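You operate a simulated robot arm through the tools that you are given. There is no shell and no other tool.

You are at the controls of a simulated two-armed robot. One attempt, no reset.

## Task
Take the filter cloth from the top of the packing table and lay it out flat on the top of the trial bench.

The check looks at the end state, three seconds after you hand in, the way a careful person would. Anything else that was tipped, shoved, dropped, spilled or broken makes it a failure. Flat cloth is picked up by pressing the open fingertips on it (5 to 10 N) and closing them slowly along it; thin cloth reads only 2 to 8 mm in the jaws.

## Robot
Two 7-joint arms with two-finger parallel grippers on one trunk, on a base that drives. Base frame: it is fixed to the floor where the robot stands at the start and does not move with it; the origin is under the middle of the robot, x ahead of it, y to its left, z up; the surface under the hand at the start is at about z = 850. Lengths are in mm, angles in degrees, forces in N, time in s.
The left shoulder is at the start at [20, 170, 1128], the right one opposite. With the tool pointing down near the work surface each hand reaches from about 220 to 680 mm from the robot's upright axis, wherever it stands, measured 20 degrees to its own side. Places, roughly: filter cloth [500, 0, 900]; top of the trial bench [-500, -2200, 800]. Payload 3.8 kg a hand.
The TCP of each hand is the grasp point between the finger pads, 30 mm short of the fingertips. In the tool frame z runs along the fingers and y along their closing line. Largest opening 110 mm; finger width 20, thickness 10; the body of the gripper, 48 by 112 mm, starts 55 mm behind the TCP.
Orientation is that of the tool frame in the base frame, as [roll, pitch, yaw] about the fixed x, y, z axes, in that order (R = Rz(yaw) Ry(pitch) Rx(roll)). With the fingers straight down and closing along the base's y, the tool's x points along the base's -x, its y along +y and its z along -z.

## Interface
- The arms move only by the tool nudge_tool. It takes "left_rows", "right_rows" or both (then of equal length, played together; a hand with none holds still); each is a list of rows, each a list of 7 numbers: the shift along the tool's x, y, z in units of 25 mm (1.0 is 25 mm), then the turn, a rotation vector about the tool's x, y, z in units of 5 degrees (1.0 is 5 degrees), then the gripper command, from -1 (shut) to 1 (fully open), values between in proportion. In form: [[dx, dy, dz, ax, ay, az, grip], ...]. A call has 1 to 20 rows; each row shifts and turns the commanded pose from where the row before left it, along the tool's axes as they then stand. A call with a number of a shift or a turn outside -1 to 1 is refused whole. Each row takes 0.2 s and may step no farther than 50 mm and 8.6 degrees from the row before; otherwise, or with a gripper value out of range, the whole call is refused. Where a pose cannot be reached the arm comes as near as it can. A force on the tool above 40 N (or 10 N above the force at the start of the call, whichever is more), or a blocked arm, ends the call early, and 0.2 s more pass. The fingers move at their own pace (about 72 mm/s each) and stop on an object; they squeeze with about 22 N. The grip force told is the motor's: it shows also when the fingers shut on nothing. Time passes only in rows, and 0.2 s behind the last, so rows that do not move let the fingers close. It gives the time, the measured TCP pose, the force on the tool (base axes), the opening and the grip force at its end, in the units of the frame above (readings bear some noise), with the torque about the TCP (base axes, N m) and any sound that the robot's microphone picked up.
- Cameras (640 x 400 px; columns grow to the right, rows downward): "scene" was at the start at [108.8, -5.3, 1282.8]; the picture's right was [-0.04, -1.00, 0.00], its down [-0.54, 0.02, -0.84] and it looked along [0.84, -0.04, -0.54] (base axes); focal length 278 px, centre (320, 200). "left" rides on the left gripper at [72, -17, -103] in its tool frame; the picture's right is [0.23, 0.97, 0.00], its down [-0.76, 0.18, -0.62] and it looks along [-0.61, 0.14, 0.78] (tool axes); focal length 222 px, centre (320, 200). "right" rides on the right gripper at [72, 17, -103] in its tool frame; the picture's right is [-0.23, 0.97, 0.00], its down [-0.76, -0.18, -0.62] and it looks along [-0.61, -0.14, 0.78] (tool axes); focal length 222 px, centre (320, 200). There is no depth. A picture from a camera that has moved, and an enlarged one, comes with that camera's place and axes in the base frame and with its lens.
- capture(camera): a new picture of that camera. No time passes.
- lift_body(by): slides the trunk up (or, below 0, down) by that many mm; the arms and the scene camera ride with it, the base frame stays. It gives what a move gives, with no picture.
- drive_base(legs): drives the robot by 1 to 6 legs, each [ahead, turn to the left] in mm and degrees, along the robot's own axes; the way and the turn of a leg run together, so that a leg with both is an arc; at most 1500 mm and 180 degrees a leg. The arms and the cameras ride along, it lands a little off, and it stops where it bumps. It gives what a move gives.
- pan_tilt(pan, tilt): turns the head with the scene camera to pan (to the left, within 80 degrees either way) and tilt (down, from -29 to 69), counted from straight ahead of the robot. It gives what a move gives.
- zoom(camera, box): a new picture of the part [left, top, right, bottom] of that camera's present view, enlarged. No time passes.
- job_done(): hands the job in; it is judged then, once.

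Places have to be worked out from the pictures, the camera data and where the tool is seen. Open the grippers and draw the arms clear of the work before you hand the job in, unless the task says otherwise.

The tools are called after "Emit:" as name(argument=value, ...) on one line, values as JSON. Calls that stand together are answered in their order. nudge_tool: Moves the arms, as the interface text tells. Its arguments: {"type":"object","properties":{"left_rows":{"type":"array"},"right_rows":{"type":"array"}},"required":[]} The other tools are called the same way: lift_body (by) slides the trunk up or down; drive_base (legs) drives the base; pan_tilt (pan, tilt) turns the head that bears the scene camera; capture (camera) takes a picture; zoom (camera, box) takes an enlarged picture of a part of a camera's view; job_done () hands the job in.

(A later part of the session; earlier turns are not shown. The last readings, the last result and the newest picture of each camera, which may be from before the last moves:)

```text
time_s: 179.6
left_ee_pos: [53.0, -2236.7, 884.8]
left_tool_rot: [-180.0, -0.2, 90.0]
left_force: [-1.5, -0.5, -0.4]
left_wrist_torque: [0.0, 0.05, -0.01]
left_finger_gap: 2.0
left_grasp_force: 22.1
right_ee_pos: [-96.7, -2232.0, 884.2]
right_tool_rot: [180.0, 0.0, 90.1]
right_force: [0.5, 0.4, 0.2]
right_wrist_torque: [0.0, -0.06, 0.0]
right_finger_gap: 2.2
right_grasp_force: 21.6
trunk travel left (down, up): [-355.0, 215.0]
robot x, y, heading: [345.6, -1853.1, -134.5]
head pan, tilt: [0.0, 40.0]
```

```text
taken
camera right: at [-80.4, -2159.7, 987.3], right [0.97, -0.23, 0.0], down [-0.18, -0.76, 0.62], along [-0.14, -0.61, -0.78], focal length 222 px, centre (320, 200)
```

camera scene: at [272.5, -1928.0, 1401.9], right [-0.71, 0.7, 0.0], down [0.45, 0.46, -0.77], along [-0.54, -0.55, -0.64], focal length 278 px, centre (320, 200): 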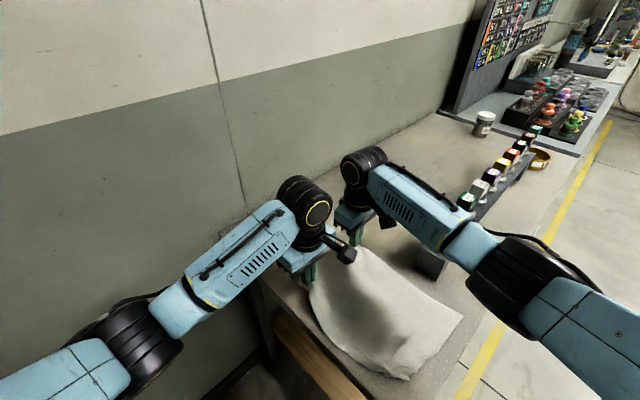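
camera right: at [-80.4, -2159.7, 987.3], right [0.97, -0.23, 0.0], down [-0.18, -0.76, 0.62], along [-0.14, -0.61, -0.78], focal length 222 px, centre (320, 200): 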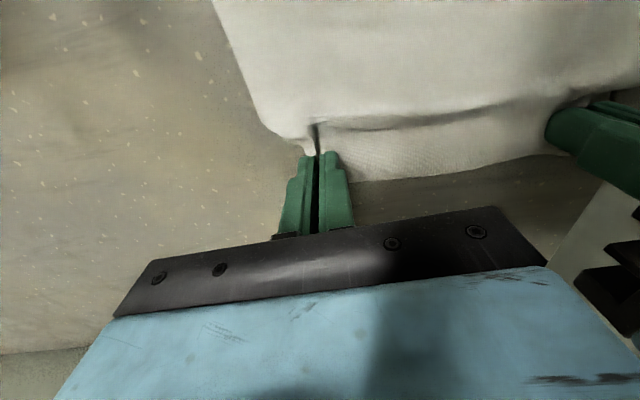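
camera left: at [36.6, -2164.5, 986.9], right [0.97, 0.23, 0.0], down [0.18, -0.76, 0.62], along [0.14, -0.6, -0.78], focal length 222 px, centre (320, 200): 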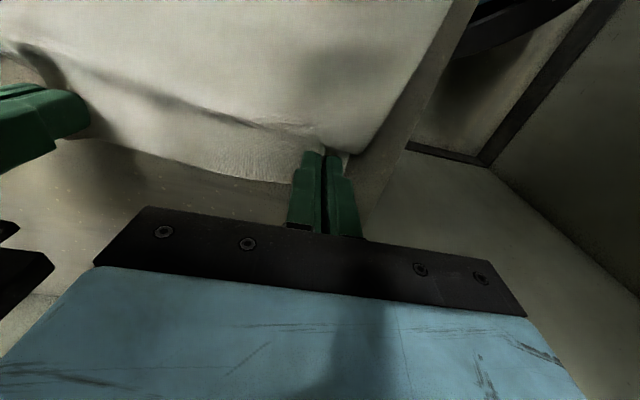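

Both tips are right at the surface. I'll open slowly on both sides and lift straight up.

Emit:
nudge_tool(left_rows=[[0, 0, 0.03, 0, 0, 0, -0.96], [0, 0, 0, 0, 0, 0, -0.92], [0, 0, 0, 0, 0, 0, -0.87], [0, 0, 0, 0, 0, 0, -0.82], [0, 0, 0, 0, 0, 0, -0.77], [0, 0, 0, 0, 0, 0, -0.72], [0, 0, 0, 0, 0, 0, -0.67], [0, 0, 0, 0, 0, 0, -0.62], [0, 0, 0, 0, 0, 0, -0.57], [0, 0, 0, 0, 0, 0, -0.52], [0, 0, 0, 0, 0, 0, -0.47], [0, 0, 0, 0, 0, 0, -0.42], [0, 0, 0, 0, 0, 0, -0.37], [0, 0, 0, 0, 0, 0, -0.37]], right_rows=[[0, 0, 0.03, 0, 0, 0, -0.96], [0, 0, 0, 0, 0, 0, -0.92], [0, 0, 0, 0, 0, 0, -0.87], [0, 0, 0, 0, 0, 0, -0.82], [0, 0, 0, 0, 0, 0, -0.77], [0, 0, 0, 0, 0, 0, -0.72], [0, 0, 0, 0, 0, 0, -0.67], [0, 0, 0, 0, 0, 0, -0.62], [0, 0, 0, 0, 0, 0, -0.57], [0, 0, 0, 0, 0, 0, -0.52], [0, 0, 0, 0, 0, 0, -0.47], [0, 0, 0, 0, 0, 0, -0.42], [0, 0, 0, 0, 0, 0, -0.37], [0, 0, 0, 0, 0, 0, -0.37]])

Emit:
capture(camera="left")

Emit:
capture(camera="right")

```text
time_s: 182.6
left_ee_pos: [53.3, -2237.1, 884.9]
left_tool_rot: [180.0, -0.1, 90.0]
left_force: [0.2, 0.1, -0.1]
left_wrist_torque: [0.01, -0.01, 0.0]
left_finger_gap: 34.7
left_grasp_force: 0.1
right_ee_pos: [-96.5, -2232.4, 882.7]
right_tool_rot: [180.0, 0.0, 89.9]
right_force: [0.3, 0.3, -0.3]
right_wrist_torque: [-0.01, -0.01, -0.04]
right_finger_gap: 34.7
right_grasp_force: 0.0
trunk travel left (down, up): [-355.0, 215.0]
robot x, y, heading: [350.2, -1848.8, -134.5]
head pan, tilt: [0.0, 40.0]
```

```text
taken
camera left: at [36.3, -2164.3, 986.3], right [0.97, 0.23, 0.0], down [0.18, -0.76, 0.62], along [0.14, -0.61, -0.78], focal length 222 px, centre (320, 200)
```

left: 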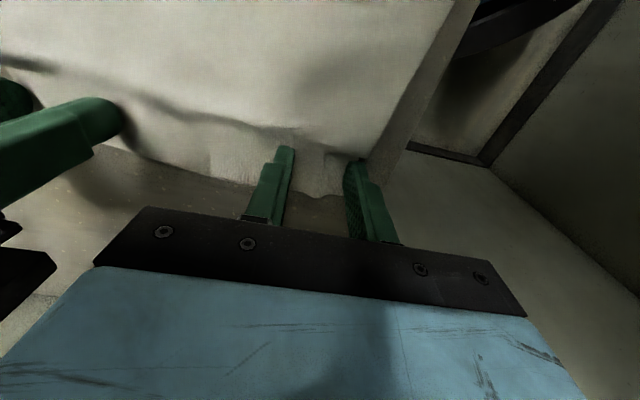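

```text
taken
camera right: at [-80.3, -2159.7, 986.4], right [0.97, -0.23, 0.0], down [-0.18, -0.76, 0.62], along [-0.14, -0.61, -0.78], focal length 222 px, centre (320, 200)
```

right: 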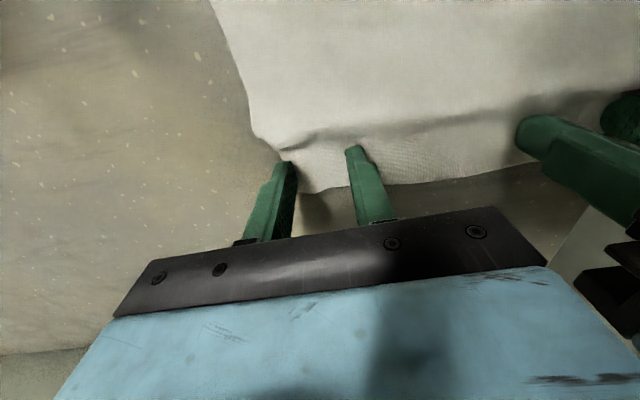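

The fingers are open. I'll open a little wider so nothing snags, then lift slowly and look from above.

Emit:
nudge_tool(left_rows=[[0, 0, 0, 0, 0, 0, -0.2], [0, 0, 0, 0, 0, 0, -0.1], [0, 0, -0.1, 0, 0, 0, -0.1], [0, 0, -0.2, 0, 0, 0, -0.1], [0, 0, -0.4, 0, 0, 0, -0.1], [0, 0, -0.6, 0, 0, 0, -0.1], [0, 0, -0.9, 0, 0, 0, -0.1], [0, 0, -0.9, 0, 0, 0, -0.1], [0, 0, -0.9, 0, 0, 0, -0.1], [0, 0, -0.9, 0, 0, 0, -0.1], [0, 0, -0.9, 0, 0, 0, -0.1]], right_rows=[[0, 0, 0, 0, 0, 0, -0.2], [0, 0, 0, 0, 0, 0, -0.1], [0, 0, -0.1, 0, 0, 0, -0.1], [0, 0, -0.2, 0, 0, 0, -0.1], [0, 0, -0.4, 0, 0, 0, -0.1], [0, 0, -0.6, 0, 0, 0, -0.1], [0, 0, -0.9, 0, 0, 0, -0.1], [0, 0, -0.9, 0, 0, 0, -0.1], [0, 0, -0.9, 0, 0, 0, -0.1], [0, 0, -0.9, 0, 0, 0, -0.1], [0, 0, -0.9, 0, 0, 0, -0.1]])

Emit:
capture(camera="left")

Emit:
capture(camera="right")

Emit:
zoom(camera="scene", box=[260, 220, 480, 400])

```text
time_s: 185.0
left_ee_pos: [53.8, -2237.7, 1029.1]
left_tool_rot: [-180.0, -0.2, 90.0]
left_force: [-0.4, -0.1, 0.0]
left_wrist_torque: [0.02, -0.03, -0.01]
left_finger_gap: 49.7
left_grasp_force: 0.1
right_ee_pos: [-95.7, -2232.8, 1027.8]
right_tool_rot: [-180.0, 0.1, 90.0]
right_force: [-0.2, 0.3, 0.0]
right_wrist_torque: [0.06, -0.01, -0.03]
right_finger_gap: 49.6
right_grasp_force: 0.1
trunk travel left (down, up): [-355.0, 215.0]
robot x, y, heading: [345.6, -1851.1, -134.5]
head pan, tilt: [0.0, 40.0]
```

```text
taken
camera left: at [36.8, -2165.2, 1131.9], right [0.97, 0.23, 0.0], down [0.18, -0.76, 0.62], along [0.14, -0.6, -0.78], focal length 222 px, centre (320, 200)
```

left: 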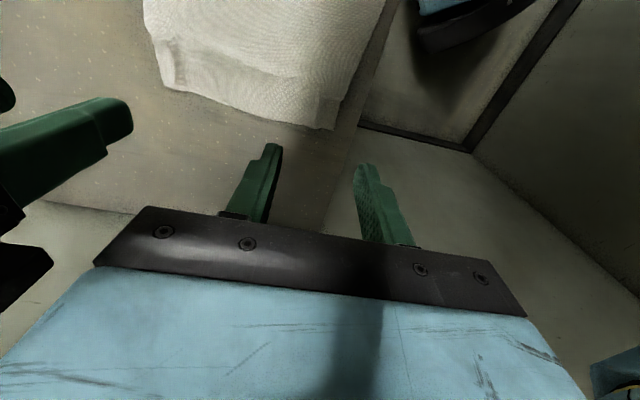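

```text
taken
camera right: at [-80.7, -2159.3, 1131.2], right [0.97, -0.23, 0.0], down [-0.18, -0.76, 0.62], along [-0.14, -0.61, -0.78], focal length 222 px, centre (320, 200)
```

right: 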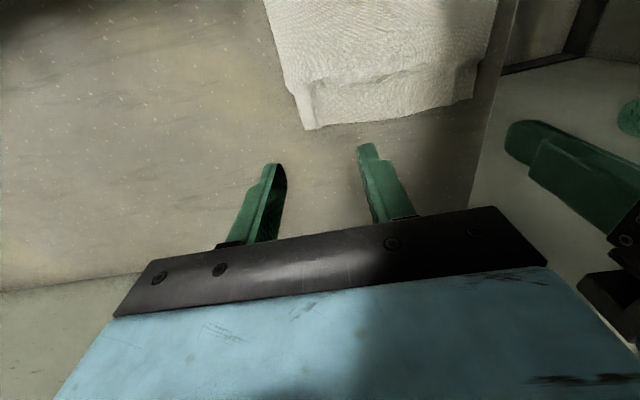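

```text
2.22 times, centred on (370, 310) of scene
camera zoom: at [272.6, -1927.5, 1402.0], right [-0.71, 0.7, 0.0], down [0.45, 0.46, -0.77], along [-0.54, -0.55, -0.64], focal length 619 px, centre (209, -44)
```

zoom: 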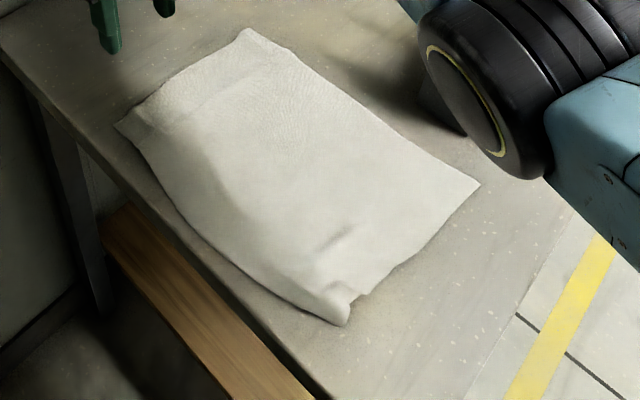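

The cloth is released and mostly flat, with a ridge along the held edge and the small pleat at the front +x corner. I'll zoom in on both.

Emit:
zoom(camera="right", box=[260, 0, 520, 150])

Emit:
zoom(camera="left", box=[130, 0, 410, 150])

Emit:
zoom(camera="scene", box=[330, 270, 450, 370])

Emit:
zoom(camera="scene", box=[290, 225, 400, 310])

```text
2.46 times, centred on (390, 75) of right
camera zoom: at [-80.7, -2159.3, 1131.2], right [0.97, -0.23, 0.0], down [-0.18, -0.76, 0.62], along [-0.14, -0.61, -0.78], focal length 547 px, centre (148, 508)
```

zoom: 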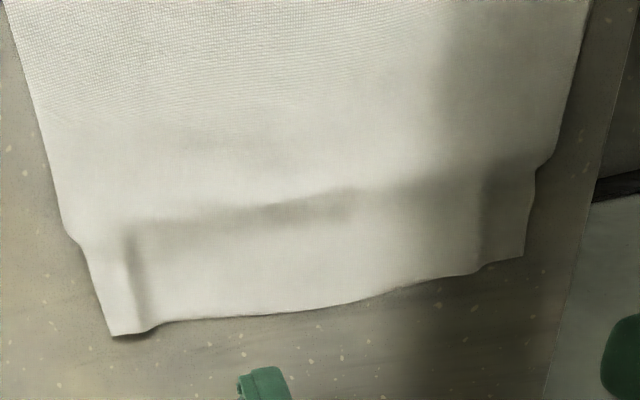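

```text
2.29 times, centred on (270, 75) of left
camera zoom: at [36.8, -2165.2, 1131.9], right [0.97, 0.23, 0.0], down [0.18, -0.76, 0.62], along [0.14, -0.6, -0.78], focal length 508 px, centre (434, 486)
```

zoom: 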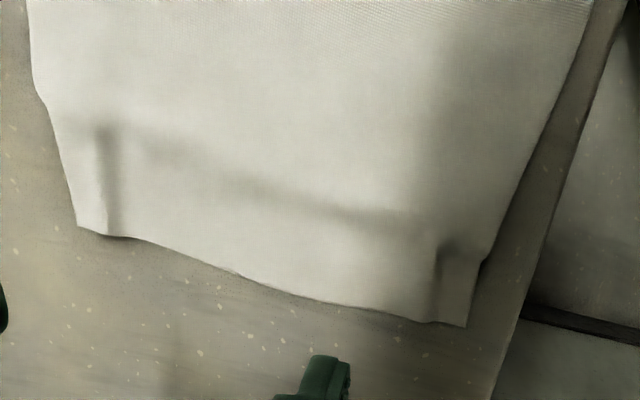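

```text
4.00 times, centred on (390, 320) of scene
camera zoom: at [272.6, -1927.5, 1402.0], right [-0.71, 0.7, 0.0], down [0.45, 0.46, -0.77], along [-0.54, -0.55, -0.64], focal length 1114 px, centre (40, -280)
```

zoom: 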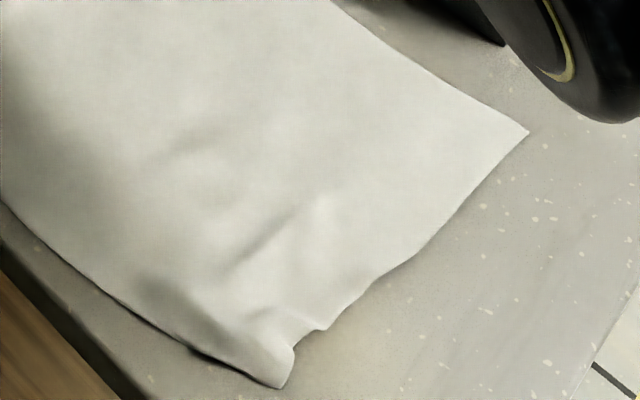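

```text
4.71 times, centred on (345, 268) of scene
camera zoom: at [272.6, -1927.5, 1402.0], right [-0.71, 0.7, 0.0], down [0.45, 0.46, -0.77], along [-0.54, -0.55, -0.64], focal length 1310 px, centre (202, -118)
```

zoom: 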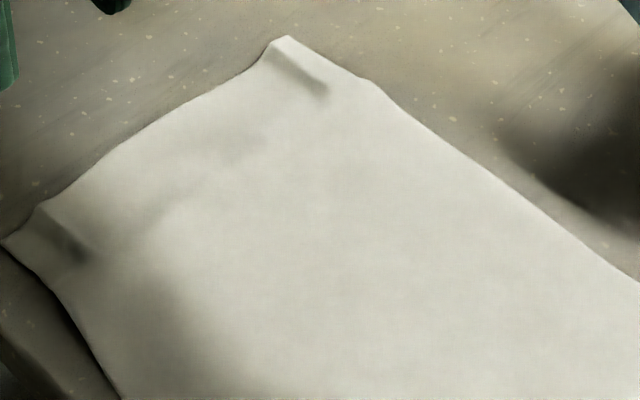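

The held edge only has soft rucks. The front +x corner has a cuff about 30 mm short of flat, so I'll bring the left wrist camera over it for a close look.

Emit:
nudge_tool(left_rows=[[0.88, -0.151, 0.129, 0, 0, 0, -0.364], [0.88, -0.151, 0.129, 0, 0, 0, -0.364], [0.88, -0.151, 0.129, 0, 0, 0, -0.364], [0.88, -0.151, 0.129, 0, 0, 0, -0.364], [0.88, -0.151, 0.129, 0, 0, 0, -0.364], [0.88, -0.151, 0.129, 0, 0, 0, -0.364], [0.88, -0.151, 0.129, 0, 0, 0, -0.364], [0.88, -0.151, 0.129, 0, 0, 0, -0.364], [0.88, -0.151, 0.129, 0, 0, 0, -0.364]])

Emit:
capture(camera="left")

Emit:
zoom(camera="left", box=[280, 0, 480, 140])

```text
time_s: 186.3
left_ee_pos: [34.6, -2118.3, 1009.0]
left_tool_rot: [179.3, 0.3, 90.4]
left_force: [-0.2, -0.3, -0.2]
left_wrist_torque: [0.02, -0.01, -0.01]
left_finger_gap: 34.8
left_grasp_force: 0.1
right_ee_pos: [-101.2, -2229.1, 1027.9]
right_tool_rot: [-179.9, 0.2, 89.6]
right_force: [0.5, -0.2, -0.2]
right_wrist_torque: [-0.01, 0.0, 0.0]
right_finger_gap: 49.7
right_grasp_force: 0.0
trunk travel left (down, up): [-355.0, 215.0]
robot x, y, heading: [342.1, -1852.4, -134.6]
head pan, tilt: [0.0, 40.0]
stopped in row 6 (left hand): the force on the tool passed its limit at 47 N (the readings are from after the stop); the commanded pose is now the measured one
```

```text
taken
camera left: at [14.7, -2045.4, 1110.1], right [0.97, 0.23, 0.01], down [0.17, -0.76, 0.63], along [0.16, -0.61, -0.78], focal length 222 px, centre (320, 200)
```

left: 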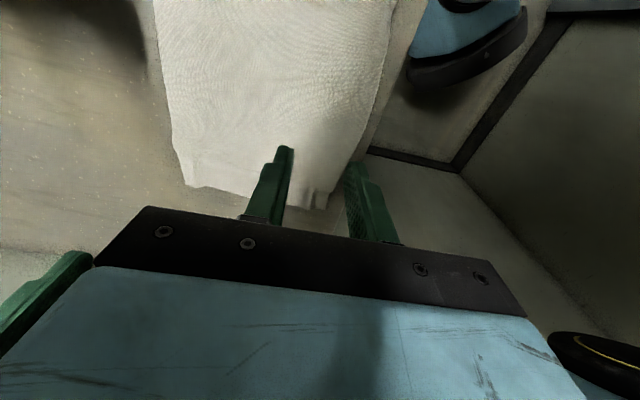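

```text
2.86 times, centred on (380, 70) of left
camera zoom: at [14.7, -2045.4, 1110.1], right [0.97, 0.23, 0.01], down [0.17, -0.76, 0.63], along [0.16, -0.61, -0.78], focal length 635 px, centre (149, 571)
```

zoom: 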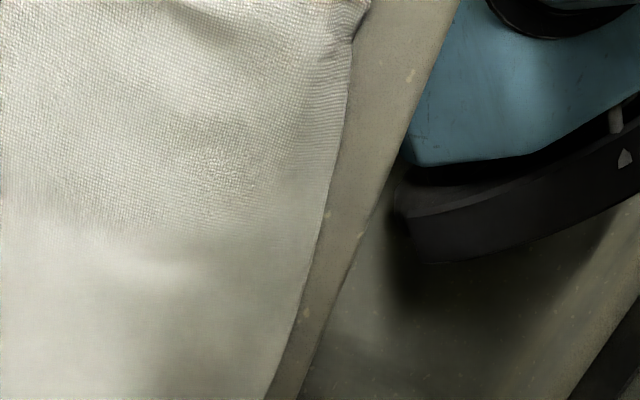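

The left arm bumped the right arm on the way, so I'll back the left off, lift the right hand up and withdraw it over the front of the bench.

Emit:
nudge_tool(left_rows=[[-0.5, 0, 0, 0, 0, 0, -0.364], [-0.5, 0, 0, 0, 0, 0, -0.364]])

Emit:
nudge_tool(right_rows=[[0, 0, -1, 0, 0, 0, -0.364], [0, 0, -1, 0, 0, 0, -0.364], [0, 0, -1, 0, 0, 0, -0.364], [0, 0, -1, 0, 0, 0, -0.364], [0, 0, -1, 0, 0, 0, -0.364], [1, 0, 0, 0, 0, 0, -0.364], [1, 0, 0, 0, 0, 0, -0.364], [1, 0, 0, 0, 0, 0, -0.364], [1, 0, 0, 0, 0, 0, -0.364], [1, 0, 0, 0, 0, 0, -0.364], [1, 0, 0, 0, 0, 0, -0.364], [1, 0, 0, 0, 0, 0, -0.364], [1, 0, 0, 0, 0, 0, -0.364], [1, 0, 0, 0, 0, 0, -0.364], [1, 0, 0, 0, 0, 0, -0.364], [1, 0, 0, 0, 0, 0, -0.364], [1, 0, 0, 0, 0, 0, -0.364], [1, 0, 0, 0, 0, 0, -0.364], [1, 0, 0, 0, 0, 0, -0.364]])

Emit:
capture(camera="scene")

Emit:
capture(camera="right")

```text
time_s: 186.9
left_ee_pos: [34.7, -2143.1, 1007.3]
left_tool_rot: [179.3, 0.3, 90.4]
left_force: [0.7, -0.3, -0.8]
left_wrist_torque: [-0.01, 0.02, 0.02]
left_finger_gap: 35.1
left_grasp_force: 0.1
right_ee_pos: [-102.1, -2229.9, 1028.1]
right_tool_rot: [-179.8, 0.0, 89.6]
right_force: [0.2, 0.0, 0.2]
right_wrist_torque: [-0.01, -0.01, 0.02]
right_finger_gap: 49.6
right_grasp_force: 0.0
trunk travel left (down, up): [-355.0, 215.0]
robot x, y, heading: [350.5, -1851.8, -134.7]
head pan, tilt: [0.0, 40.0]
```

```text
time_s: 190.9
left_ee_pos: [34.6, -2143.7, 1008.6]
left_tool_rot: [179.3, 0.4, 90.4]
left_force: [-0.2, -0.1, -0.3]
left_wrist_torque: [-0.02, 0.0, 0.0]
left_finger_gap: 35.1
left_grasp_force: 0.1
right_ee_pos: [-98.4, -1878.3, 1153.3]
right_tool_rot: [-179.8, 0.1, 89.7]
right_force: [0.4, -0.5, -1.2]
right_wrist_torque: [0.0, 0.02, -0.03]
right_finger_gap: 35.0
right_grasp_force: 0.1
trunk travel left (down, up): [-355.0, 215.0]
robot x, y, heading: [345.6, -1852.0, -134.6]
head pan, tilt: [0.0, 40.0]
```

```text
taken
camera scene: at [272.5, -1926.7, 1402.0], right [-0.71, 0.7, 0.0], down [0.45, 0.46, -0.77], along [-0.54, -0.55, -0.64], focal length 278 px, centre (320, 200)
```

scene: 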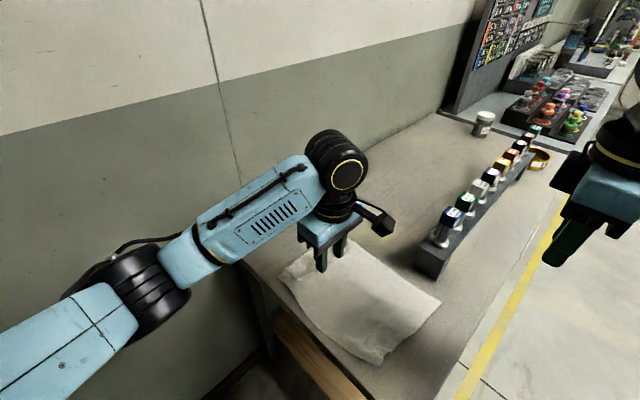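

```text
taken
camera right: at [-81.7, -1806.7, 1256.0], right [0.97, -0.23, 0.0], down [-0.18, -0.76, 0.62], along [-0.15, -0.61, -0.78], focal length 222 px, centre (320, 200)
```

right: 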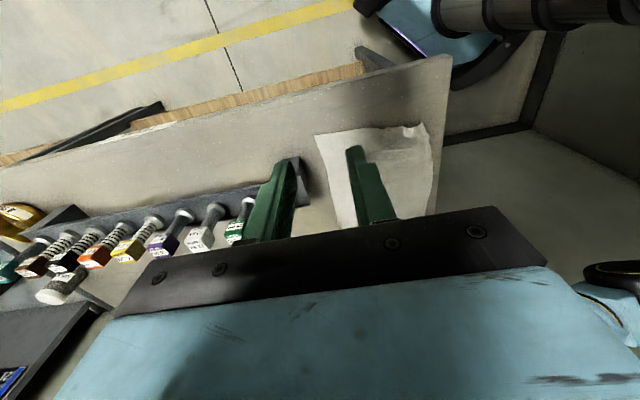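

The rack and bottles are untouched and the cloth is in view. I'll zoom on the front corner with both cameras.

Emit:
zoom(camera="right", box=[300, 100, 460, 220])

Emit:
zoom(camera="right", box=[370, 110, 440, 160])

Emit:
zoom(camera="scene", box=[270, 230, 450, 370])

```text
3.33 times, centred on (380, 160) of right
camera zoom: at [-81.7, -1806.7, 1256.0], right [0.97, -0.23, 0.0], down [-0.18, -0.76, 0.62], along [-0.15, -0.61, -0.78], focal length 740 px, centre (120, 333)
```

zoom: 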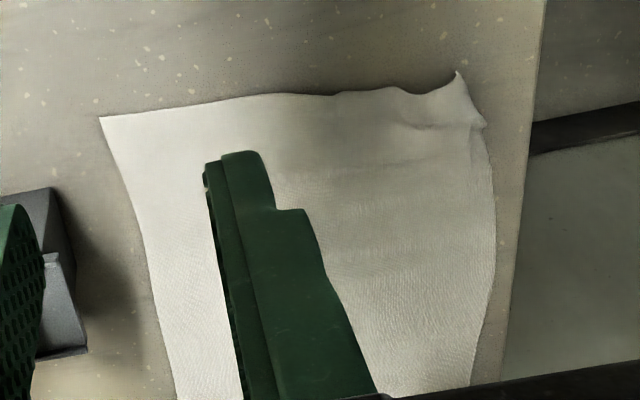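

```text
8.00 times, centred on (405, 135) of right
camera zoom: at [-81.7, -1806.7, 1256.0], right [0.97, -0.23, 0.0], down [-0.18, -0.76, 0.62], along [-0.15, -0.61, -0.78], focal length 1777 px, centre (-360, 720)
```

zoom: 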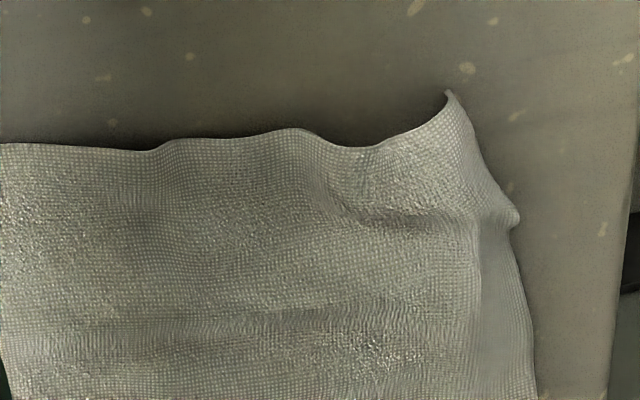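

```text
2.86 times, centred on (360, 300) of scene
camera zoom: at [272.5, -1926.7, 1402.0], right [-0.71, 0.7, 0.0], down [0.45, 0.46, -0.77], along [-0.54, -0.55, -0.64], focal length 796 px, centre (206, -86)
```

zoom: 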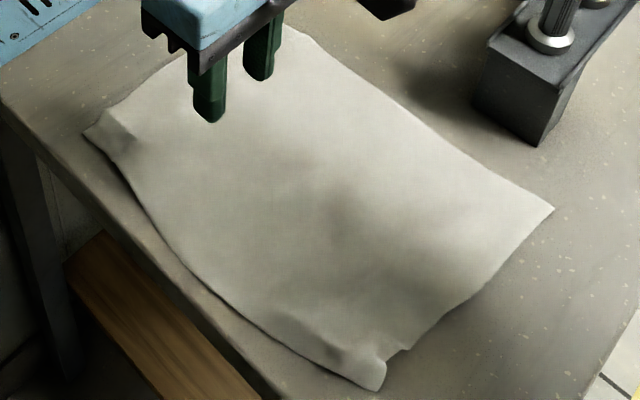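

The close-up shows the corner is really out: its tip is at (63,-1988) and nothing is tucked, only a shallow wrinkle. I'll smooth it by pressing with closed fingertips: right hand holding at about (-85,-2003), left at (52,-2000), then drawing the left outward.

Emit:
nudge_tool(left_rows=[[0.573, 0.07, 0, 0, 0, 0, -0.6], [0.573, 0.07, 0, 0, 0, 0, -1], [0.573, 0.07, 0, 0, 0, 0, -1], [0.573, 0.07, 0, 0, 0, 0, -1], [0.573, 0.07, 0, 0, 0, 0, -1], [0.573, 0.07, 0, 0, 0, 0, -1], [0.573, 0.07, 0, 0, 0, 0, -1], [0.573, 0.07, 0, 0, 0, 0, -1], [0.573, 0.07, 0, 0, 0, 0, -1], [0.573, 0.07, 0, 0, 0, 0, -1], [0, 0, 0.352, 0, 0, 0, -1], [0, 0, 0.352, 0, 0, 0, -1], [0, 0, 0.352, 0, 0, 0, -1], [0, 0, 0.352, 0, 0, 0, -1], [0, 0, 0.352, 0, 0, 0, -1], [0, 0, 0.352, 0, 0, 0, -1], [0, 0, 0.352, 0, 0, 0, -1], [0, 0, 0.352, 0, 0, 0, -1], [0, 0, 0.352, 0, 0, 0, -1], [0, 0, 0.352, 0, 0, 0, -1]], right_rows=[[-0.5, 0.053, 0, 0, 0, 0, -0.6], [-0.5, 0.053, 0, 0, 0, 0, -1], [-0.5, 0.053, 0, 0, 0, 0, -1], [-0.5, 0.053, 0, 0, 0, 0, -1], [-0.5, 0.053, 0, 0, 0, 0, -1], [-0.5, 0.053, 0, 0, 0, 0, -1], [-0.5, 0.053, 0, 0, 0, 0, -1], [-0.5, 0.053, 0, 0, 0, 0, -1], [-0.5, 0.053, 0, 0, 0, 0, -1], [-0.5, 0.053, 0, 0, 0, 0, -1], [0, 0, 0.93, 0, 0, 0, -1], [0, 0, 0.93, 0, 0, 0, -1], [0, 0, 0.93, 0, 0, 0, -1], [0, 0, 0.93, 0, 0, 0, -1], [0, 0, 0.93, 0, 0, 0, -1], [0, 0, 0.93, 0, 0, 0, -1], [0, 0, 0.93, 0, 0, 0, -1], [0, 0, 0.93, 0, 0, 0, -1], [0, 0, 0.93, 0, 0, 0, -1], [0, 0, 0.93, 0, 0, 0, -1]])

Emit:
capture(camera="left")

Emit:
capture(camera="right")

Emit:
capture(camera="scene")

```text
time_s: 195.1
left_ee_pos: [52.6, -1999.4, 920.4]
left_tool_rot: [179.3, 0.3, 90.3]
left_force: [-0.1, -0.2, 0.3]
left_wrist_torque: [-0.01, -0.03, -0.03]
left_finger_gap: 0.1
left_grasp_force: 21.1
right_ee_pos: [-86.3, -2006.4, 922.4]
right_tool_rot: [-179.7, 0.0, 89.8]
right_force: [-0.3, -0.1, -0.1]
right_wrist_torque: [-0.01, 0.02, -0.03]
right_finger_gap: 0.0
right_grasp_force: 22.1
trunk travel left (down, up): [-355.0, 215.0]
robot x, y, heading: [350.2, -1852.5, -134.3]
head pan, tilt: [0.0, 40.0]
```

```text
taken
camera left: at [33.0, -1927.4, 1021.7], right [0.97, 0.23, 0.01], down [0.18, -0.76, 0.63], along [0.16, -0.61, -0.78], focal length 222 px, centre (320, 200)
```

left: 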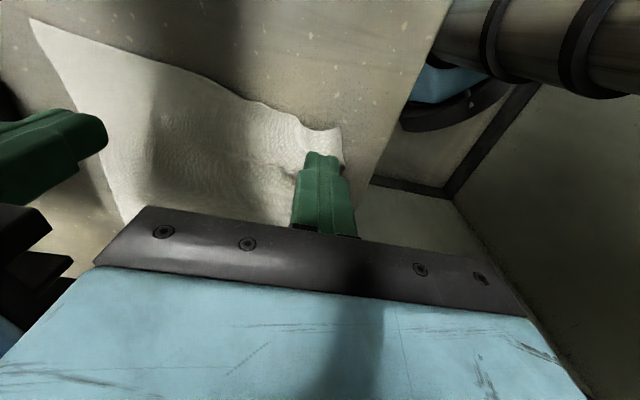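

```text
taken
camera right: at [-69.7, -1933.5, 1024.4], right [0.97, -0.23, 0.0], down [-0.18, -0.76, 0.62], along [-0.15, -0.61, -0.78], focal length 222 px, centre (320, 200)
```

right: 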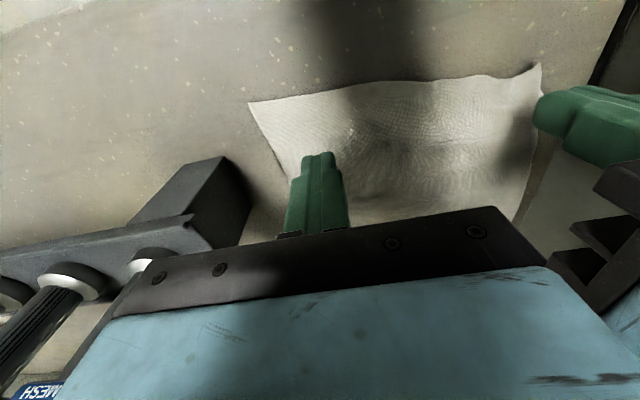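

```text
taken
camera scene: at [272.3, -1927.6, 1401.9], right [-0.71, 0.7, 0.0], down [0.45, 0.46, -0.77], along [-0.54, -0.55, -0.64], focal length 278 px, centre (320, 200)
```

scene: 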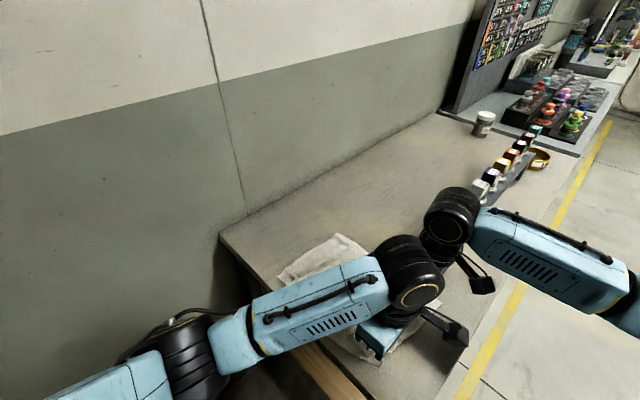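

Both closed fingertips are over their spots, and the right has about 34 mm clearance to the bottles. I'll lower to near contact.

Emit:
nudge_tool(left_rows=[[0, 0, 0.35, 0, 0, 0, -1], [0, 0, 0.35, 0, 0, 0, -1], [0, 0, 0.35, 0, 0, 0, -1], [0, 0, 0.3, 0, 0, 0, -1], [0, 0, 0.08, 0, 0, 0, -1], [0, 0, 0, 0, 0, 0, -1]], right_rows=[[0, 0, 0.35, 0, 0, 0, -1], [0, 0, 0.35, 0, 0, 0, -1], [0, 0, 0.35, 0, 0, 0, -1], [0, 0, 0.35, 0, 0, 0, -1], [0, 0, 0.12, 0, 0, 0, -1], [0, 0, 0, 0, 0, 0, -1]])

```text
time_s: 196.5
left_ee_pos: [51.6, -2001.7, 882.9]
left_tool_rot: [179.3, 0.2, 90.3]
left_force: [-0.1, -0.1, 0.1]
left_wrist_torque: [0.02, -0.03, 0.02]
left_finger_gap: 0.1
left_grasp_force: 21.9
right_ee_pos: [-87.5, -2005.5, 882.9]
right_tool_rot: [-179.8, 0.2, 89.7]
right_force: [-0.1, 0.1, -0.1]
right_wrist_torque: [-0.01, -0.04, 0.01]
right_finger_gap: 0.0
right_grasp_force: 22.5
trunk travel left (down, up): [-355.0, 215.0]
robot x, y, heading: [350.2, -1850.8, -134.6]
head pan, tilt: [0.0, 40.0]
```

I'll lower both another 1.3 mm for a light press.

Emit:
nudge_tool(left_rows=[[0, 0, 0.03, 0, 0, 0, -1], [0, 0, 0.025, 0, 0, 0, -1], [0, 0, 0, 0, 0, 0, -1], [0, 0, 0, 0, 0, 0, -1], [0, 0, 0, 0, 0, 0, -1]], right_rows=[[0, 0, 0.03, 0, 0, 0, -1], [0, 0, 0.025, 0, 0, 0, -1], [0, 0, 0, 0, 0, 0, -1], [0, 0, 0, 0, 0, 0, -1], [0, 0, 0, 0, 0, 0, -1]])

```text
time_s: 197.7
left_ee_pos: [52.3, -2000.0, 881.6]
left_tool_rot: [179.2, 0.3, 90.4]
left_force: [-0.9, 0.0, 0.1]
left_wrist_torque: [0.0, 0.0, 0.0]
left_finger_gap: 0.0
left_grasp_force: 21.7
right_ee_pos: [-87.1, -2005.4, 881.2]
right_tool_rot: [-179.9, 0.1, 89.8]
right_force: [0.4, 1.1, 0.0]
right_wrist_torque: [0.01, 0.02, -0.01]
right_finger_gap: 0.0
right_grasp_force: 21.7
trunk travel left (down, up): [-355.0, 215.0]
robot x, y, heading: [349.1, -1848.9, -134.5]
head pan, tilt: [0.0, 40.0]
```

No contact yet, so I'll go another 0.8 mm down.

Emit:
nudge_tool(left_rows=[[0, 0, 0.03, 0, 0, 0, -1], [0, 0, 0, 0, 0, 0, -1], [0, 0, 0, 0, 0, 0, -1], [0, 0, 0, 0, 0, 0, -1]], right_rows=[[0, 0, 0.03, 0, 0, 0, -1], [0, 0, 0, 0, 0, 0, -1], [0, 0, 0, 0, 0, 0, -1], [0, 0, 0, 0, 0, 0, -1]])

```text
time_s: 198.7
left_ee_pos: [52.4, -2000.1, 882.4]
left_tool_rot: [179.3, 0.2, 90.4]
left_force: [0.3, -0.6, 0.4]
left_wrist_torque: [-0.01, 0.01, -0.03]
left_finger_gap: 0.0
left_grasp_force: 22.7
right_ee_pos: [-87.5, -2006.4, 881.2]
right_tool_rot: [-179.7, 0.1, 89.8]
right_force: [-0.2, 1.2, 1.8]
right_wrist_torque: [0.04, 0.04, 0.02]
right_finger_gap: 0.1
right_grasp_force: 22.3
trunk travel left (down, up): [-355.0, 215.0]
robot x, y, heading: [346.5, -1855.7, -134.6]
head pan, tilt: [0.0, 40.0]
```

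The right is touching at 1.8 N. I'll go a bit more on both: left 0.9 mm, right 0.3 mm.

Emit:
nudge_tool(left_rows=[[0, 0, 0.035, 0, 0, 0, -1], [0, 0, 0, 0, 0, 0, -1], [0, 0, 0, 0, 0, 0, -1], [0, 0, 0, 0, 0, 0, -1]], right_rows=[[0, 0, 0.012, 0, 0, 0, -1], [0, 0, 0, 0, 0, 0, -1], [0, 0, 0, 0, 0, 0, -1], [0, 0, 0, 0, 0, 0, -1]])

```text
time_s: 199.7
left_ee_pos: [51.9, -2000.0, 880.9]
left_tool_rot: [179.3, 0.4, 90.5]
left_force: [-1.6, 0.0, 7.3]
left_wrist_torque: [-0.02, 0.07, 0.06]
left_finger_gap: 0.0
left_grasp_force: 22.1
right_ee_pos: [-87.4, -2005.5, 881.3]
right_tool_rot: [-179.8, 0.1, 89.7]
right_force: [-0.4, 0.6, 7.7]
right_wrist_torque: [0.04, 0.05, -0.01]
right_finger_gap: 0.1
right_grasp_force: 21.9
trunk travel left (down, up): [-355.0, 215.0]
robot x, y, heading: [349.9, -1845.2, -134.7]
head pan, tilt: [0.0, 40.0]
```

Both press at about 7.5 N. Now I'll drag the left fingertip outward by 20 mm in +x and 6 mm in +y, slowly, with the right holding.

Emit:
nudge_tool(left_rows=[[0.03, 0.1, 0, 0, 0, 0, -1], [0.03, 0.1, 0, 0, 0, 0, -1], [0.03, 0.1, 0, 0, 0, 0, -1], [0.03, 0.1, 0, 0, 0, 0, -1], [0.03, 0.1, 0, 0, 0, 0, -1], [0.03, 0.1, 0, 0, 0, 0, -1], [0.03, 0.1, 0, 0, 0, 0, -1], [0.03, 0.1, 0, 0, 0, 0, -1], [0, 0, 0, 0, 0, 0, -1]])

Emit:
capture(camera="left")

Emit:
capture(camera="right")

```text
time_s: 201.7
left_ee_pos: [72.2, -1994.8, 881.4]
left_tool_rot: [179.3, 0.2, 90.4]
left_force: [-4.0, -1.1, 5.6]
left_wrist_torque: [0.03, 0.15, 0.01]
left_finger_gap: 0.3
left_grasp_force: 21.3
right_ee_pos: [-87.1, -2005.8, 881.1]
right_tool_rot: [-179.8, 0.1, 89.8]
right_force: [0.1, 0.4, 13.2]
right_wrist_torque: [0.01, -0.06, -0.02]
right_finger_gap: 0.1
right_grasp_force: 22.5
trunk travel left (down, up): [-355.0, 215.0]
robot x, y, heading: [347.1, -1852.5, -134.4]
head pan, tilt: [0.0, 40.0]
```

```text
taken
camera left: at [53.9, -1921.0, 983.5], right [0.97, 0.23, 0.01], down [0.18, -0.76, 0.63], along [0.15, -0.61, -0.78], focal length 222 px, centre (320, 200)
```

left: 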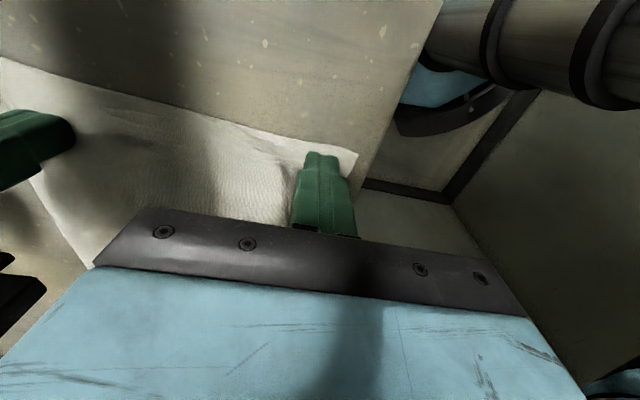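

```text
taken
camera right: at [-70.2, -1933.1, 984.3], right [0.97, -0.23, 0.0], down [-0.18, -0.76, 0.63], along [-0.15, -0.61, -0.78], focal length 222 px, centre (320, 200)
```

right: 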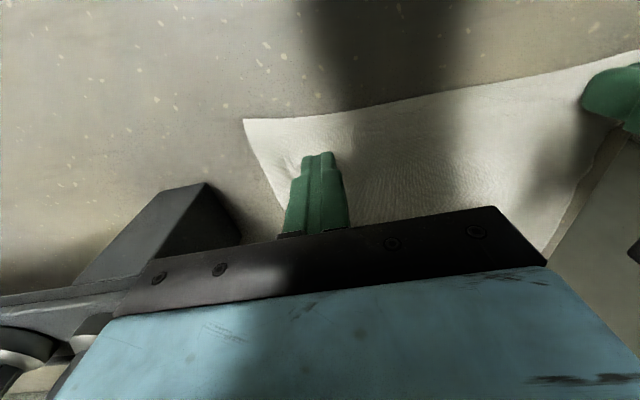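

That opened it: the free edge is straight and the corner is at (94,-1982), 13 mm inside the bench edge. I'll lift both hands and take them to the rear (held) edge to spread its rucks the same way.

Emit:
nudge_tool(left_rows=[[0, 0, -0.2, 0, 0, 0, -1], [0, 0, -0.4, 0, 0, 0, -1], [0, 0, -0.8, 0, 0, 0, -1], [0, 0, -0.8, 0, 0, 0, -1], [-0.778, -0.037, 0, 0, 0, 0, -1], [-0.778, -0.037, 0, 0, 0, 0, -1], [-0.778, -0.037, 0, 0, 0, 0, -1], [-0.778, -0.037, 0, 0, 0, 0, -1], [-0.778, -0.037, 0, 0, 0, 0, -1], [-0.778, -0.037, 0, 0, 0, 0, -1], [-0.778, -0.037, 0, 0, 0, 0, -1], [-0.778, -0.037, 0, 0, 0, 0, -1], [-0.778, -0.037, 0, 0, 0, 0, -1], [-0.778, -0.037, 0, 0, 0, 0, -1], [-0.778, -0.037, 0, 0, 0, 0, -1], [-0.778, -0.037, 0, 0, 0, 0, -1], [-0.778, -0.037, 0, 0, 0, 0, -1]], right_rows=[[0, 0, -0.2, 0, 0, 0, -1], [0, 0, -0.4, 0, 0, 0, -1], [0, 0, -0.8, 0, 0, 0, -1], [0, 0, -0.8, 0, 0, 0, -1], [-0.695, -0.065, 0, 0, 0, 0, -1], [-0.695, -0.065, 0, 0, 0, 0, -1], [-0.695, -0.065, 0, 0, 0, 0, -1], [-0.695, -0.065, 0, 0, 0, 0, -1], [-0.695, -0.065, 0, 0, 0, 0, -1], [-0.695, -0.065, 0, 0, 0, 0, -1], [-0.695, -0.065, 0, 0, 0, 0, -1], [-0.695, -0.065, 0, 0, 0, 0, -1], [-0.695, -0.065, 0, 0, 0, 0, -1], [-0.695, -0.065, 0, 0, 0, 0, -1], [-0.695, -0.065, 0, 0, 0, 0, -1], [-0.695, -0.065, 0, 0, 0, 0, -1], [-0.695, -0.065, 0, 0, 0, 0, -1]])

Emit:
capture(camera="left")

Emit:
capture(camera="right")

Emit:
zoom(camera="scene", box=[270, 230, 450, 370])

```text
time_s: 205.3
left_ee_pos: [62.9, -2246.7, 936.1]
left_tool_rot: [179.3, 0.3, 90.4]
left_force: [-0.2, -1.1, -0.2]
left_wrist_torque: [0.01, 0.0, 0.0]
left_finger_gap: 0.0
left_grasp_force: 21.8
right_ee_pos: [-108.0, -2232.2, 936.8]
right_tool_rot: [-179.8, 0.0, 89.6]
right_force: [0.2, 0.7, -0.2]
right_wrist_torque: [0.02, -0.03, -0.04]
right_finger_gap: 0.0
right_grasp_force: 21.7
trunk travel left (down, up): [-355.0, 215.0]
robot x, y, heading: [349.4, -1849.9, -134.6]
head pan, tilt: [0.0, 40.0]
```

```text
taken
camera left: at [43.7, -2174.1, 1038.7], right [0.97, 0.23, 0.01], down [0.17, -0.76, 0.63], along [0.16, -0.61, -0.78], focal length 222 px, centre (320, 200)
```

left: 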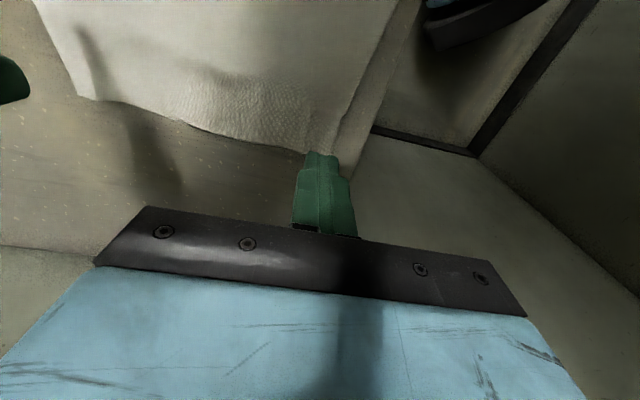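

```text
taken
camera right: at [-91.3, -2159.7, 1039.4], right [0.97, -0.23, 0.0], down [-0.18, -0.76, 0.62], along [-0.15, -0.61, -0.78], focal length 222 px, centre (320, 200)
```

right: 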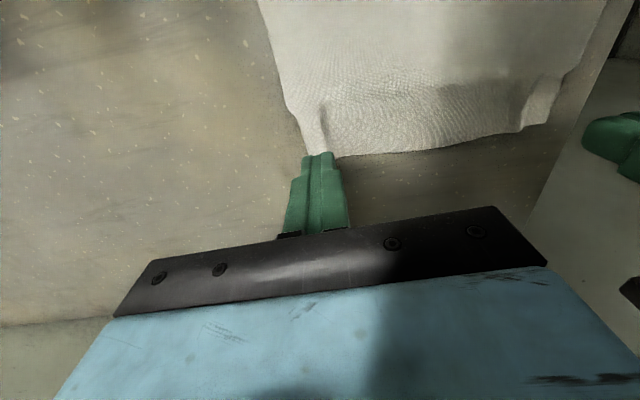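

```text
2.86 times, centred on (360, 300) of scene
camera zoom: at [272.9, -1928.4, 1401.9], right [-0.71, 0.7, 0.0], down [0.45, 0.46, -0.77], along [-0.54, -0.55, -0.64], focal length 796 px, centre (206, -86)
```

zoom: 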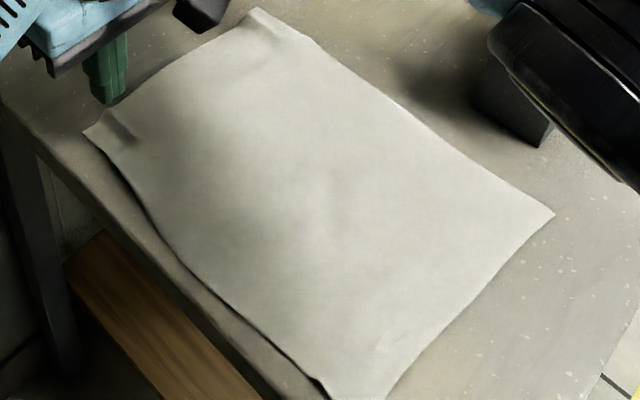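

The cloth now looks flat, except for short rucks at the two rear corners (-126,-2252) and (83,-2266). I'll set the fingertips just outside those rucks and lower to contact.

Emit:
nudge_tool(left_rows=[[-0.1, 0.2, 0, 0, 0, 0, -1], [-0.05, 0.2, 0, 0, 0, 0, -1], [0, 0, 0.41, 0, 0, 0, -1], [0, 0, 0.41, 0, 0, 0, -1], [0, 0, 0.41, 0, 0, 0, -1], [0, 0, 0.41, 0, 0, 0, -1], [0, 0, 0.41, 0, 0, 0, -1], [0, 0, 0.1, 0, 0, 0, -1], [0, 0, 0, 0, 0, 0, -1]], right_rows=[[0, -0.14, 0, 0, 0, 0, -1], [0, -0.1, 0, 0, 0, 0, -1], [0, 0, 0.41, 0, 0, 0, -1], [0, 0, 0.41, 0, 0, 0, -1], [0, 0, 0.41, 0, 0, 0, -1], [0, 0, 0.41, 0, 0, 0, -1], [0, 0, 0.41, 0, 0, 0, -1], [0, 0, 0.1, 0, 0, 0, -1], [0, 0, 0, 0, 0, 0, -1]])

Emit:
nudge_tool(left_rows=[[0, 0, 0.05, 0, 0, 0, -1], [0, 0, 0.02, 0, 0, 0, -1], [0, 0, 0, 0, 0, 0, -1], [0, 0, 0, 0, 0, 0, -1]], right_rows=[[0, 0, 0.05, 0, 0, 0, -1], [0, 0, 0.02, 0, 0, 0, -1], [0, 0, 0, 0, 0, 0, -1], [0, 0, 0, 0, 0, 0, -1]])

```text
time_s: 207.3
left_ee_pos: [72.7, -2250.0, 884.2]
left_tool_rot: [179.3, 0.3, 90.4]
left_force: [0.0, -0.1, -0.1]
left_wrist_torque: [0.02, -0.03, 0.01]
left_finger_gap: 0.0
left_grasp_force: 22.1
right_ee_pos: [-112.4, -2225.2, 882.1]
right_tool_rot: [-179.8, -0.1, 89.7]
right_force: [-1.4, 0.7, 0.3]
right_wrist_torque: [-0.02, -0.01, 0.0]
right_finger_gap: 0.2
right_grasp_force: 22.0
right hand out of reach, approached as far as the arm can: row 6, 7
trunk travel left (down, up): [-355.0, 215.0]
robot x, y, heading: [347.2, -1851.0, -134.7]
head pan, tilt: [0.0, 40.0]
```

```text
time_s: 208.3
left_ee_pos: [72.9, -2250.0, 882.6]
left_tool_rot: [179.2, 0.3, 90.4]
left_force: [-0.4, -0.1, 0.2]
left_wrist_torque: [-0.03, 0.02, 0.01]
left_finger_gap: 0.0
left_grasp_force: 22.3
right_ee_pos: [-113.1, -2223.3, 882.9]
right_tool_rot: [-179.7, 0.1, 89.6]
right_force: [-1.1, 0.1, 2.5]
right_wrist_torque: [-0.03, 0.03, -0.02]
right_finger_gap: 0.2
right_grasp_force: 21.5
trunk travel left (down, up): [-355.0, 215.0]
robot x, y, heading: [349.0, -1848.6, -134.6]
head pan, tilt: [0.0, 40.0]
```

The right is at its reach limit but touches the cloth at (-113,-2223), so it can serve as the hold. I'll bring the left into contact.

Emit:
nudge_tool(left_rows=[[0, 0, 0.05, 0, 0, 0, -1], [0, 0, 0.02, 0, 0, 0, -1], [0, 0, 0, 0, 0, 0, -1], [0, 0, 0, 0, 0, 0, -1]], right_rows=[[0, 0, 0.01, 0, 0, 0, -1], [0, 0, 0, 0, 0, 0, -1], [0, 0, 0, 0, 0, 0, -1], [0, 0, 0, 0, 0, 0, -1]])

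```text
time_s: 209.3
left_ee_pos: [72.5, -2250.1, 881.7]
left_tool_rot: [179.4, 0.4, 90.4]
left_force: [1.2, -1.7, 10.7]
left_wrist_torque: [-0.01, 0.0, -0.02]
left_finger_gap: 0.0
left_grasp_force: 22.0
right_ee_pos: [-111.9, -2223.4, 882.2]
right_tool_rot: [-179.7, 0.1, 89.7]
right_force: [-0.3, -1.1, 2.0]
right_wrist_torque: [-0.03, 0.03, -0.01]
right_finger_gap: 0.0
right_grasp_force: 21.6
trunk travel left (down, up): [-355.0, 215.0]
robot x, y, heading: [351.5, -1851.9, -134.7]
head pan, tilt: [0.0, 40.0]
```

The left presses at 10.7 N. I'll drag it 11 mm outward (+x) and 4 mm back (-y), with the right holding.

Emit:
nudge_tool(left_rows=[[-0.02, 0.07, 0, 0, 0, 0, -1], [-0.02, 0.07, 0, 0, 0, 0, -1], [-0.02, 0.07, 0, 0, 0, 0, -1], [-0.02, 0.07, 0, 0, 0, 0, -1], [-0.04, 0.08, 0, 0, 0, 0, -1], [-0.04, 0.08, 0, 0, 0, 0, -1], [0, 0, 0, 0, 0, 0, -1]], right_rows=[[0, 0, 0.01, 0, 0, 0, -1], [0, 0, 0, 0, 0, 0, -1], [0, 0, 0, 0, 0, 0, -1], [0, 0, 0, 0, 0, 0, -1], [0, 0, 0, 0, 0, 0, -1], [0, 0, 0, 0, 0, 0, -1], [0, 0, 0, 0, 0, 0, -1]])

Emit:
capture(camera="left")

Emit:
capture(camera="right")

```text
time_s: 210.9
left_ee_pos: [84.6, -2252.3, 881.7]
left_tool_rot: [179.3, 0.3, 90.4]
left_force: [-3.7, 1.3, 10.2]
left_wrist_torque: [0.06, 0.08, 0.03]
left_finger_gap: 0.0
left_grasp_force: 21.6
right_ee_pos: [-112.7, -2223.3, 882.2]
right_tool_rot: [-179.7, 0.1, 89.7]
right_force: [0.9, -0.8, 5.8]
right_wrist_torque: [-0.06, 0.0, -0.01]
right_finger_gap: 0.0
right_grasp_force: 22.3
trunk travel left (down, up): [-355.0, 215.0]
robot x, y, heading: [350.2, -1847.9, -134.9]
head pan, tilt: [0.0, 40.0]
```

```text
taken
camera left: at [65.5, -2180.1, 983.5], right [0.97, 0.23, 0.01], down [0.18, -0.76, 0.63], along [0.16, -0.61, -0.78], focal length 222 px, centre (320, 200)
```

left: 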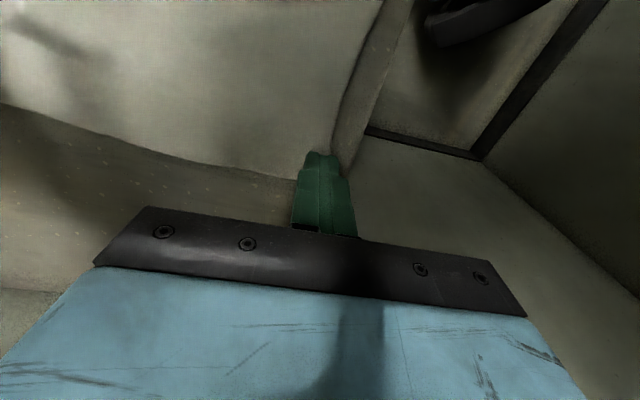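

```text
taken
camera right: at [-95.3, -2150.8, 985.2], right [0.97, -0.23, 0.0], down [-0.18, -0.76, 0.63], along [-0.15, -0.61, -0.78], focal length 222 px, centre (320, 200)
```

right: 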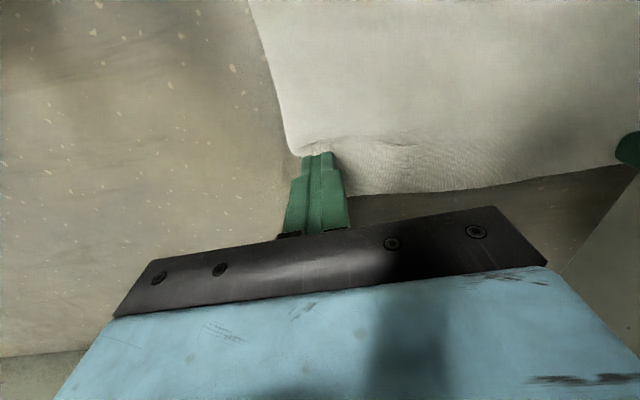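

The rear edge is pulled straight on the left. I'll lift both hands straight up and look at the whole cloth.

Emit:
nudge_tool(left_rows=[[0, 0, -0.2, 0, 0, 0, -1], [0, 0, -0.4, 0, 0, 0, -1], [0, 0, -0.8, 0, 0, 0, -1], [0, 0, -1, 0, 0, 0, -1], [0, 0, -1, 0, 0, 0, -1], [0, 0, -1, 0, 0, 0, -1]], right_rows=[[0, 0, -0.2, 0, 0, 0, -1], [0, 0, -0.4, 0, 0, 0, -1], [0, 0, -0.8, 0, 0, 0, -1], [0, 0, -1, 0, 0, 0, -1], [0, 0, -1, 0, 0, 0, -1], [0, 0, -1, 0, 0, 0, -1]])

Emit:
zoom(camera="scene", box=[260, 220, 470, 390])

Emit:
capture(camera="left")

Emit:
capture(camera="right")

```text
time_s: 212.3
left_ee_pos: [81.3, -2253.0, 990.4]
left_tool_rot: [179.2, 0.2, 90.4]
left_force: [0.6, 0.2, -0.3]
left_wrist_torque: [0.02, -0.02, -0.02]
left_finger_gap: 0.1
left_grasp_force: 22.2
right_ee_pos: [-111.8, -2225.6, 991.2]
right_tool_rot: [-179.9, 0.0, 89.5]
right_force: [0.9, -0.7, 0.4]
right_wrist_torque: [-0.01, 0.0, -0.02]
right_finger_gap: 0.1
right_grasp_force: 21.7
trunk travel left (down, up): [-355.0, 215.0]
robot x, y, heading: [348.8, -1850.7, -134.6]
head pan, tilt: [0.0, 40.0]
```

```text
2.35 times, centred on (365, 305) of scene
camera zoom: at [272.5, -1927.5, 1401.9], right [-0.71, 0.7, 0.0], down [0.45, 0.46, -0.77], along [-0.54, -0.55, -0.64], focal length 655 px, centre (214, -47)
```

zoom: 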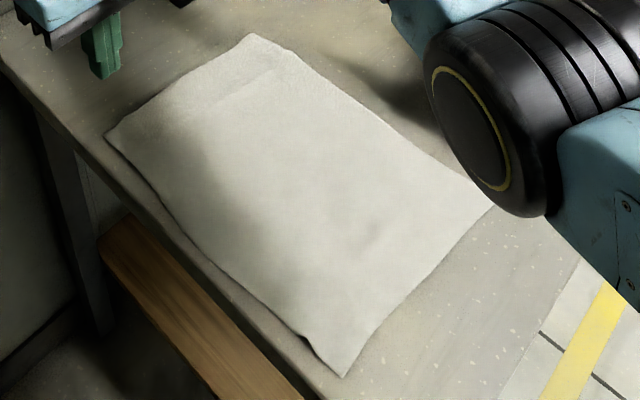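

```text
taken
camera left: at [63.7, -2179.7, 1093.5], right [0.97, 0.23, 0.01], down [0.17, -0.76, 0.63], along [0.16, -0.61, -0.78], focal length 222 px, centre (320, 200)
```

left: 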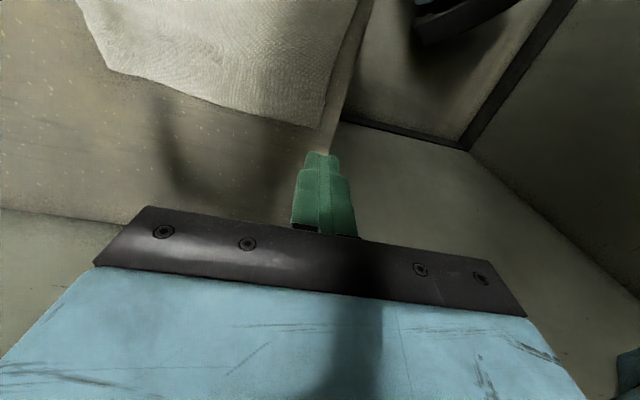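

```text
taken
camera right: at [-95.0, -2152.9, 1094.8], right [0.97, -0.23, 0.0], down [-0.18, -0.76, 0.62], along [-0.15, -0.61, -0.78], focal length 222 px, centre (320, 200)
```

right: 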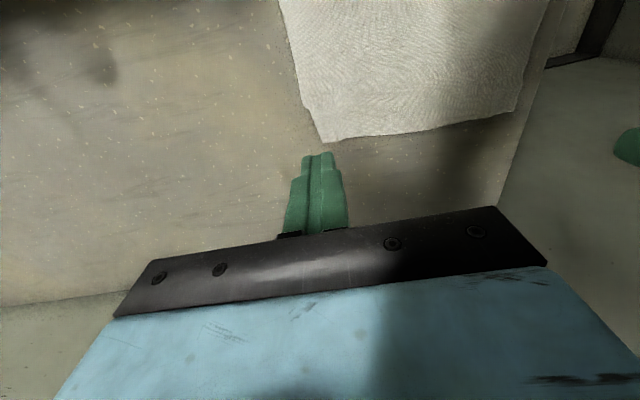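

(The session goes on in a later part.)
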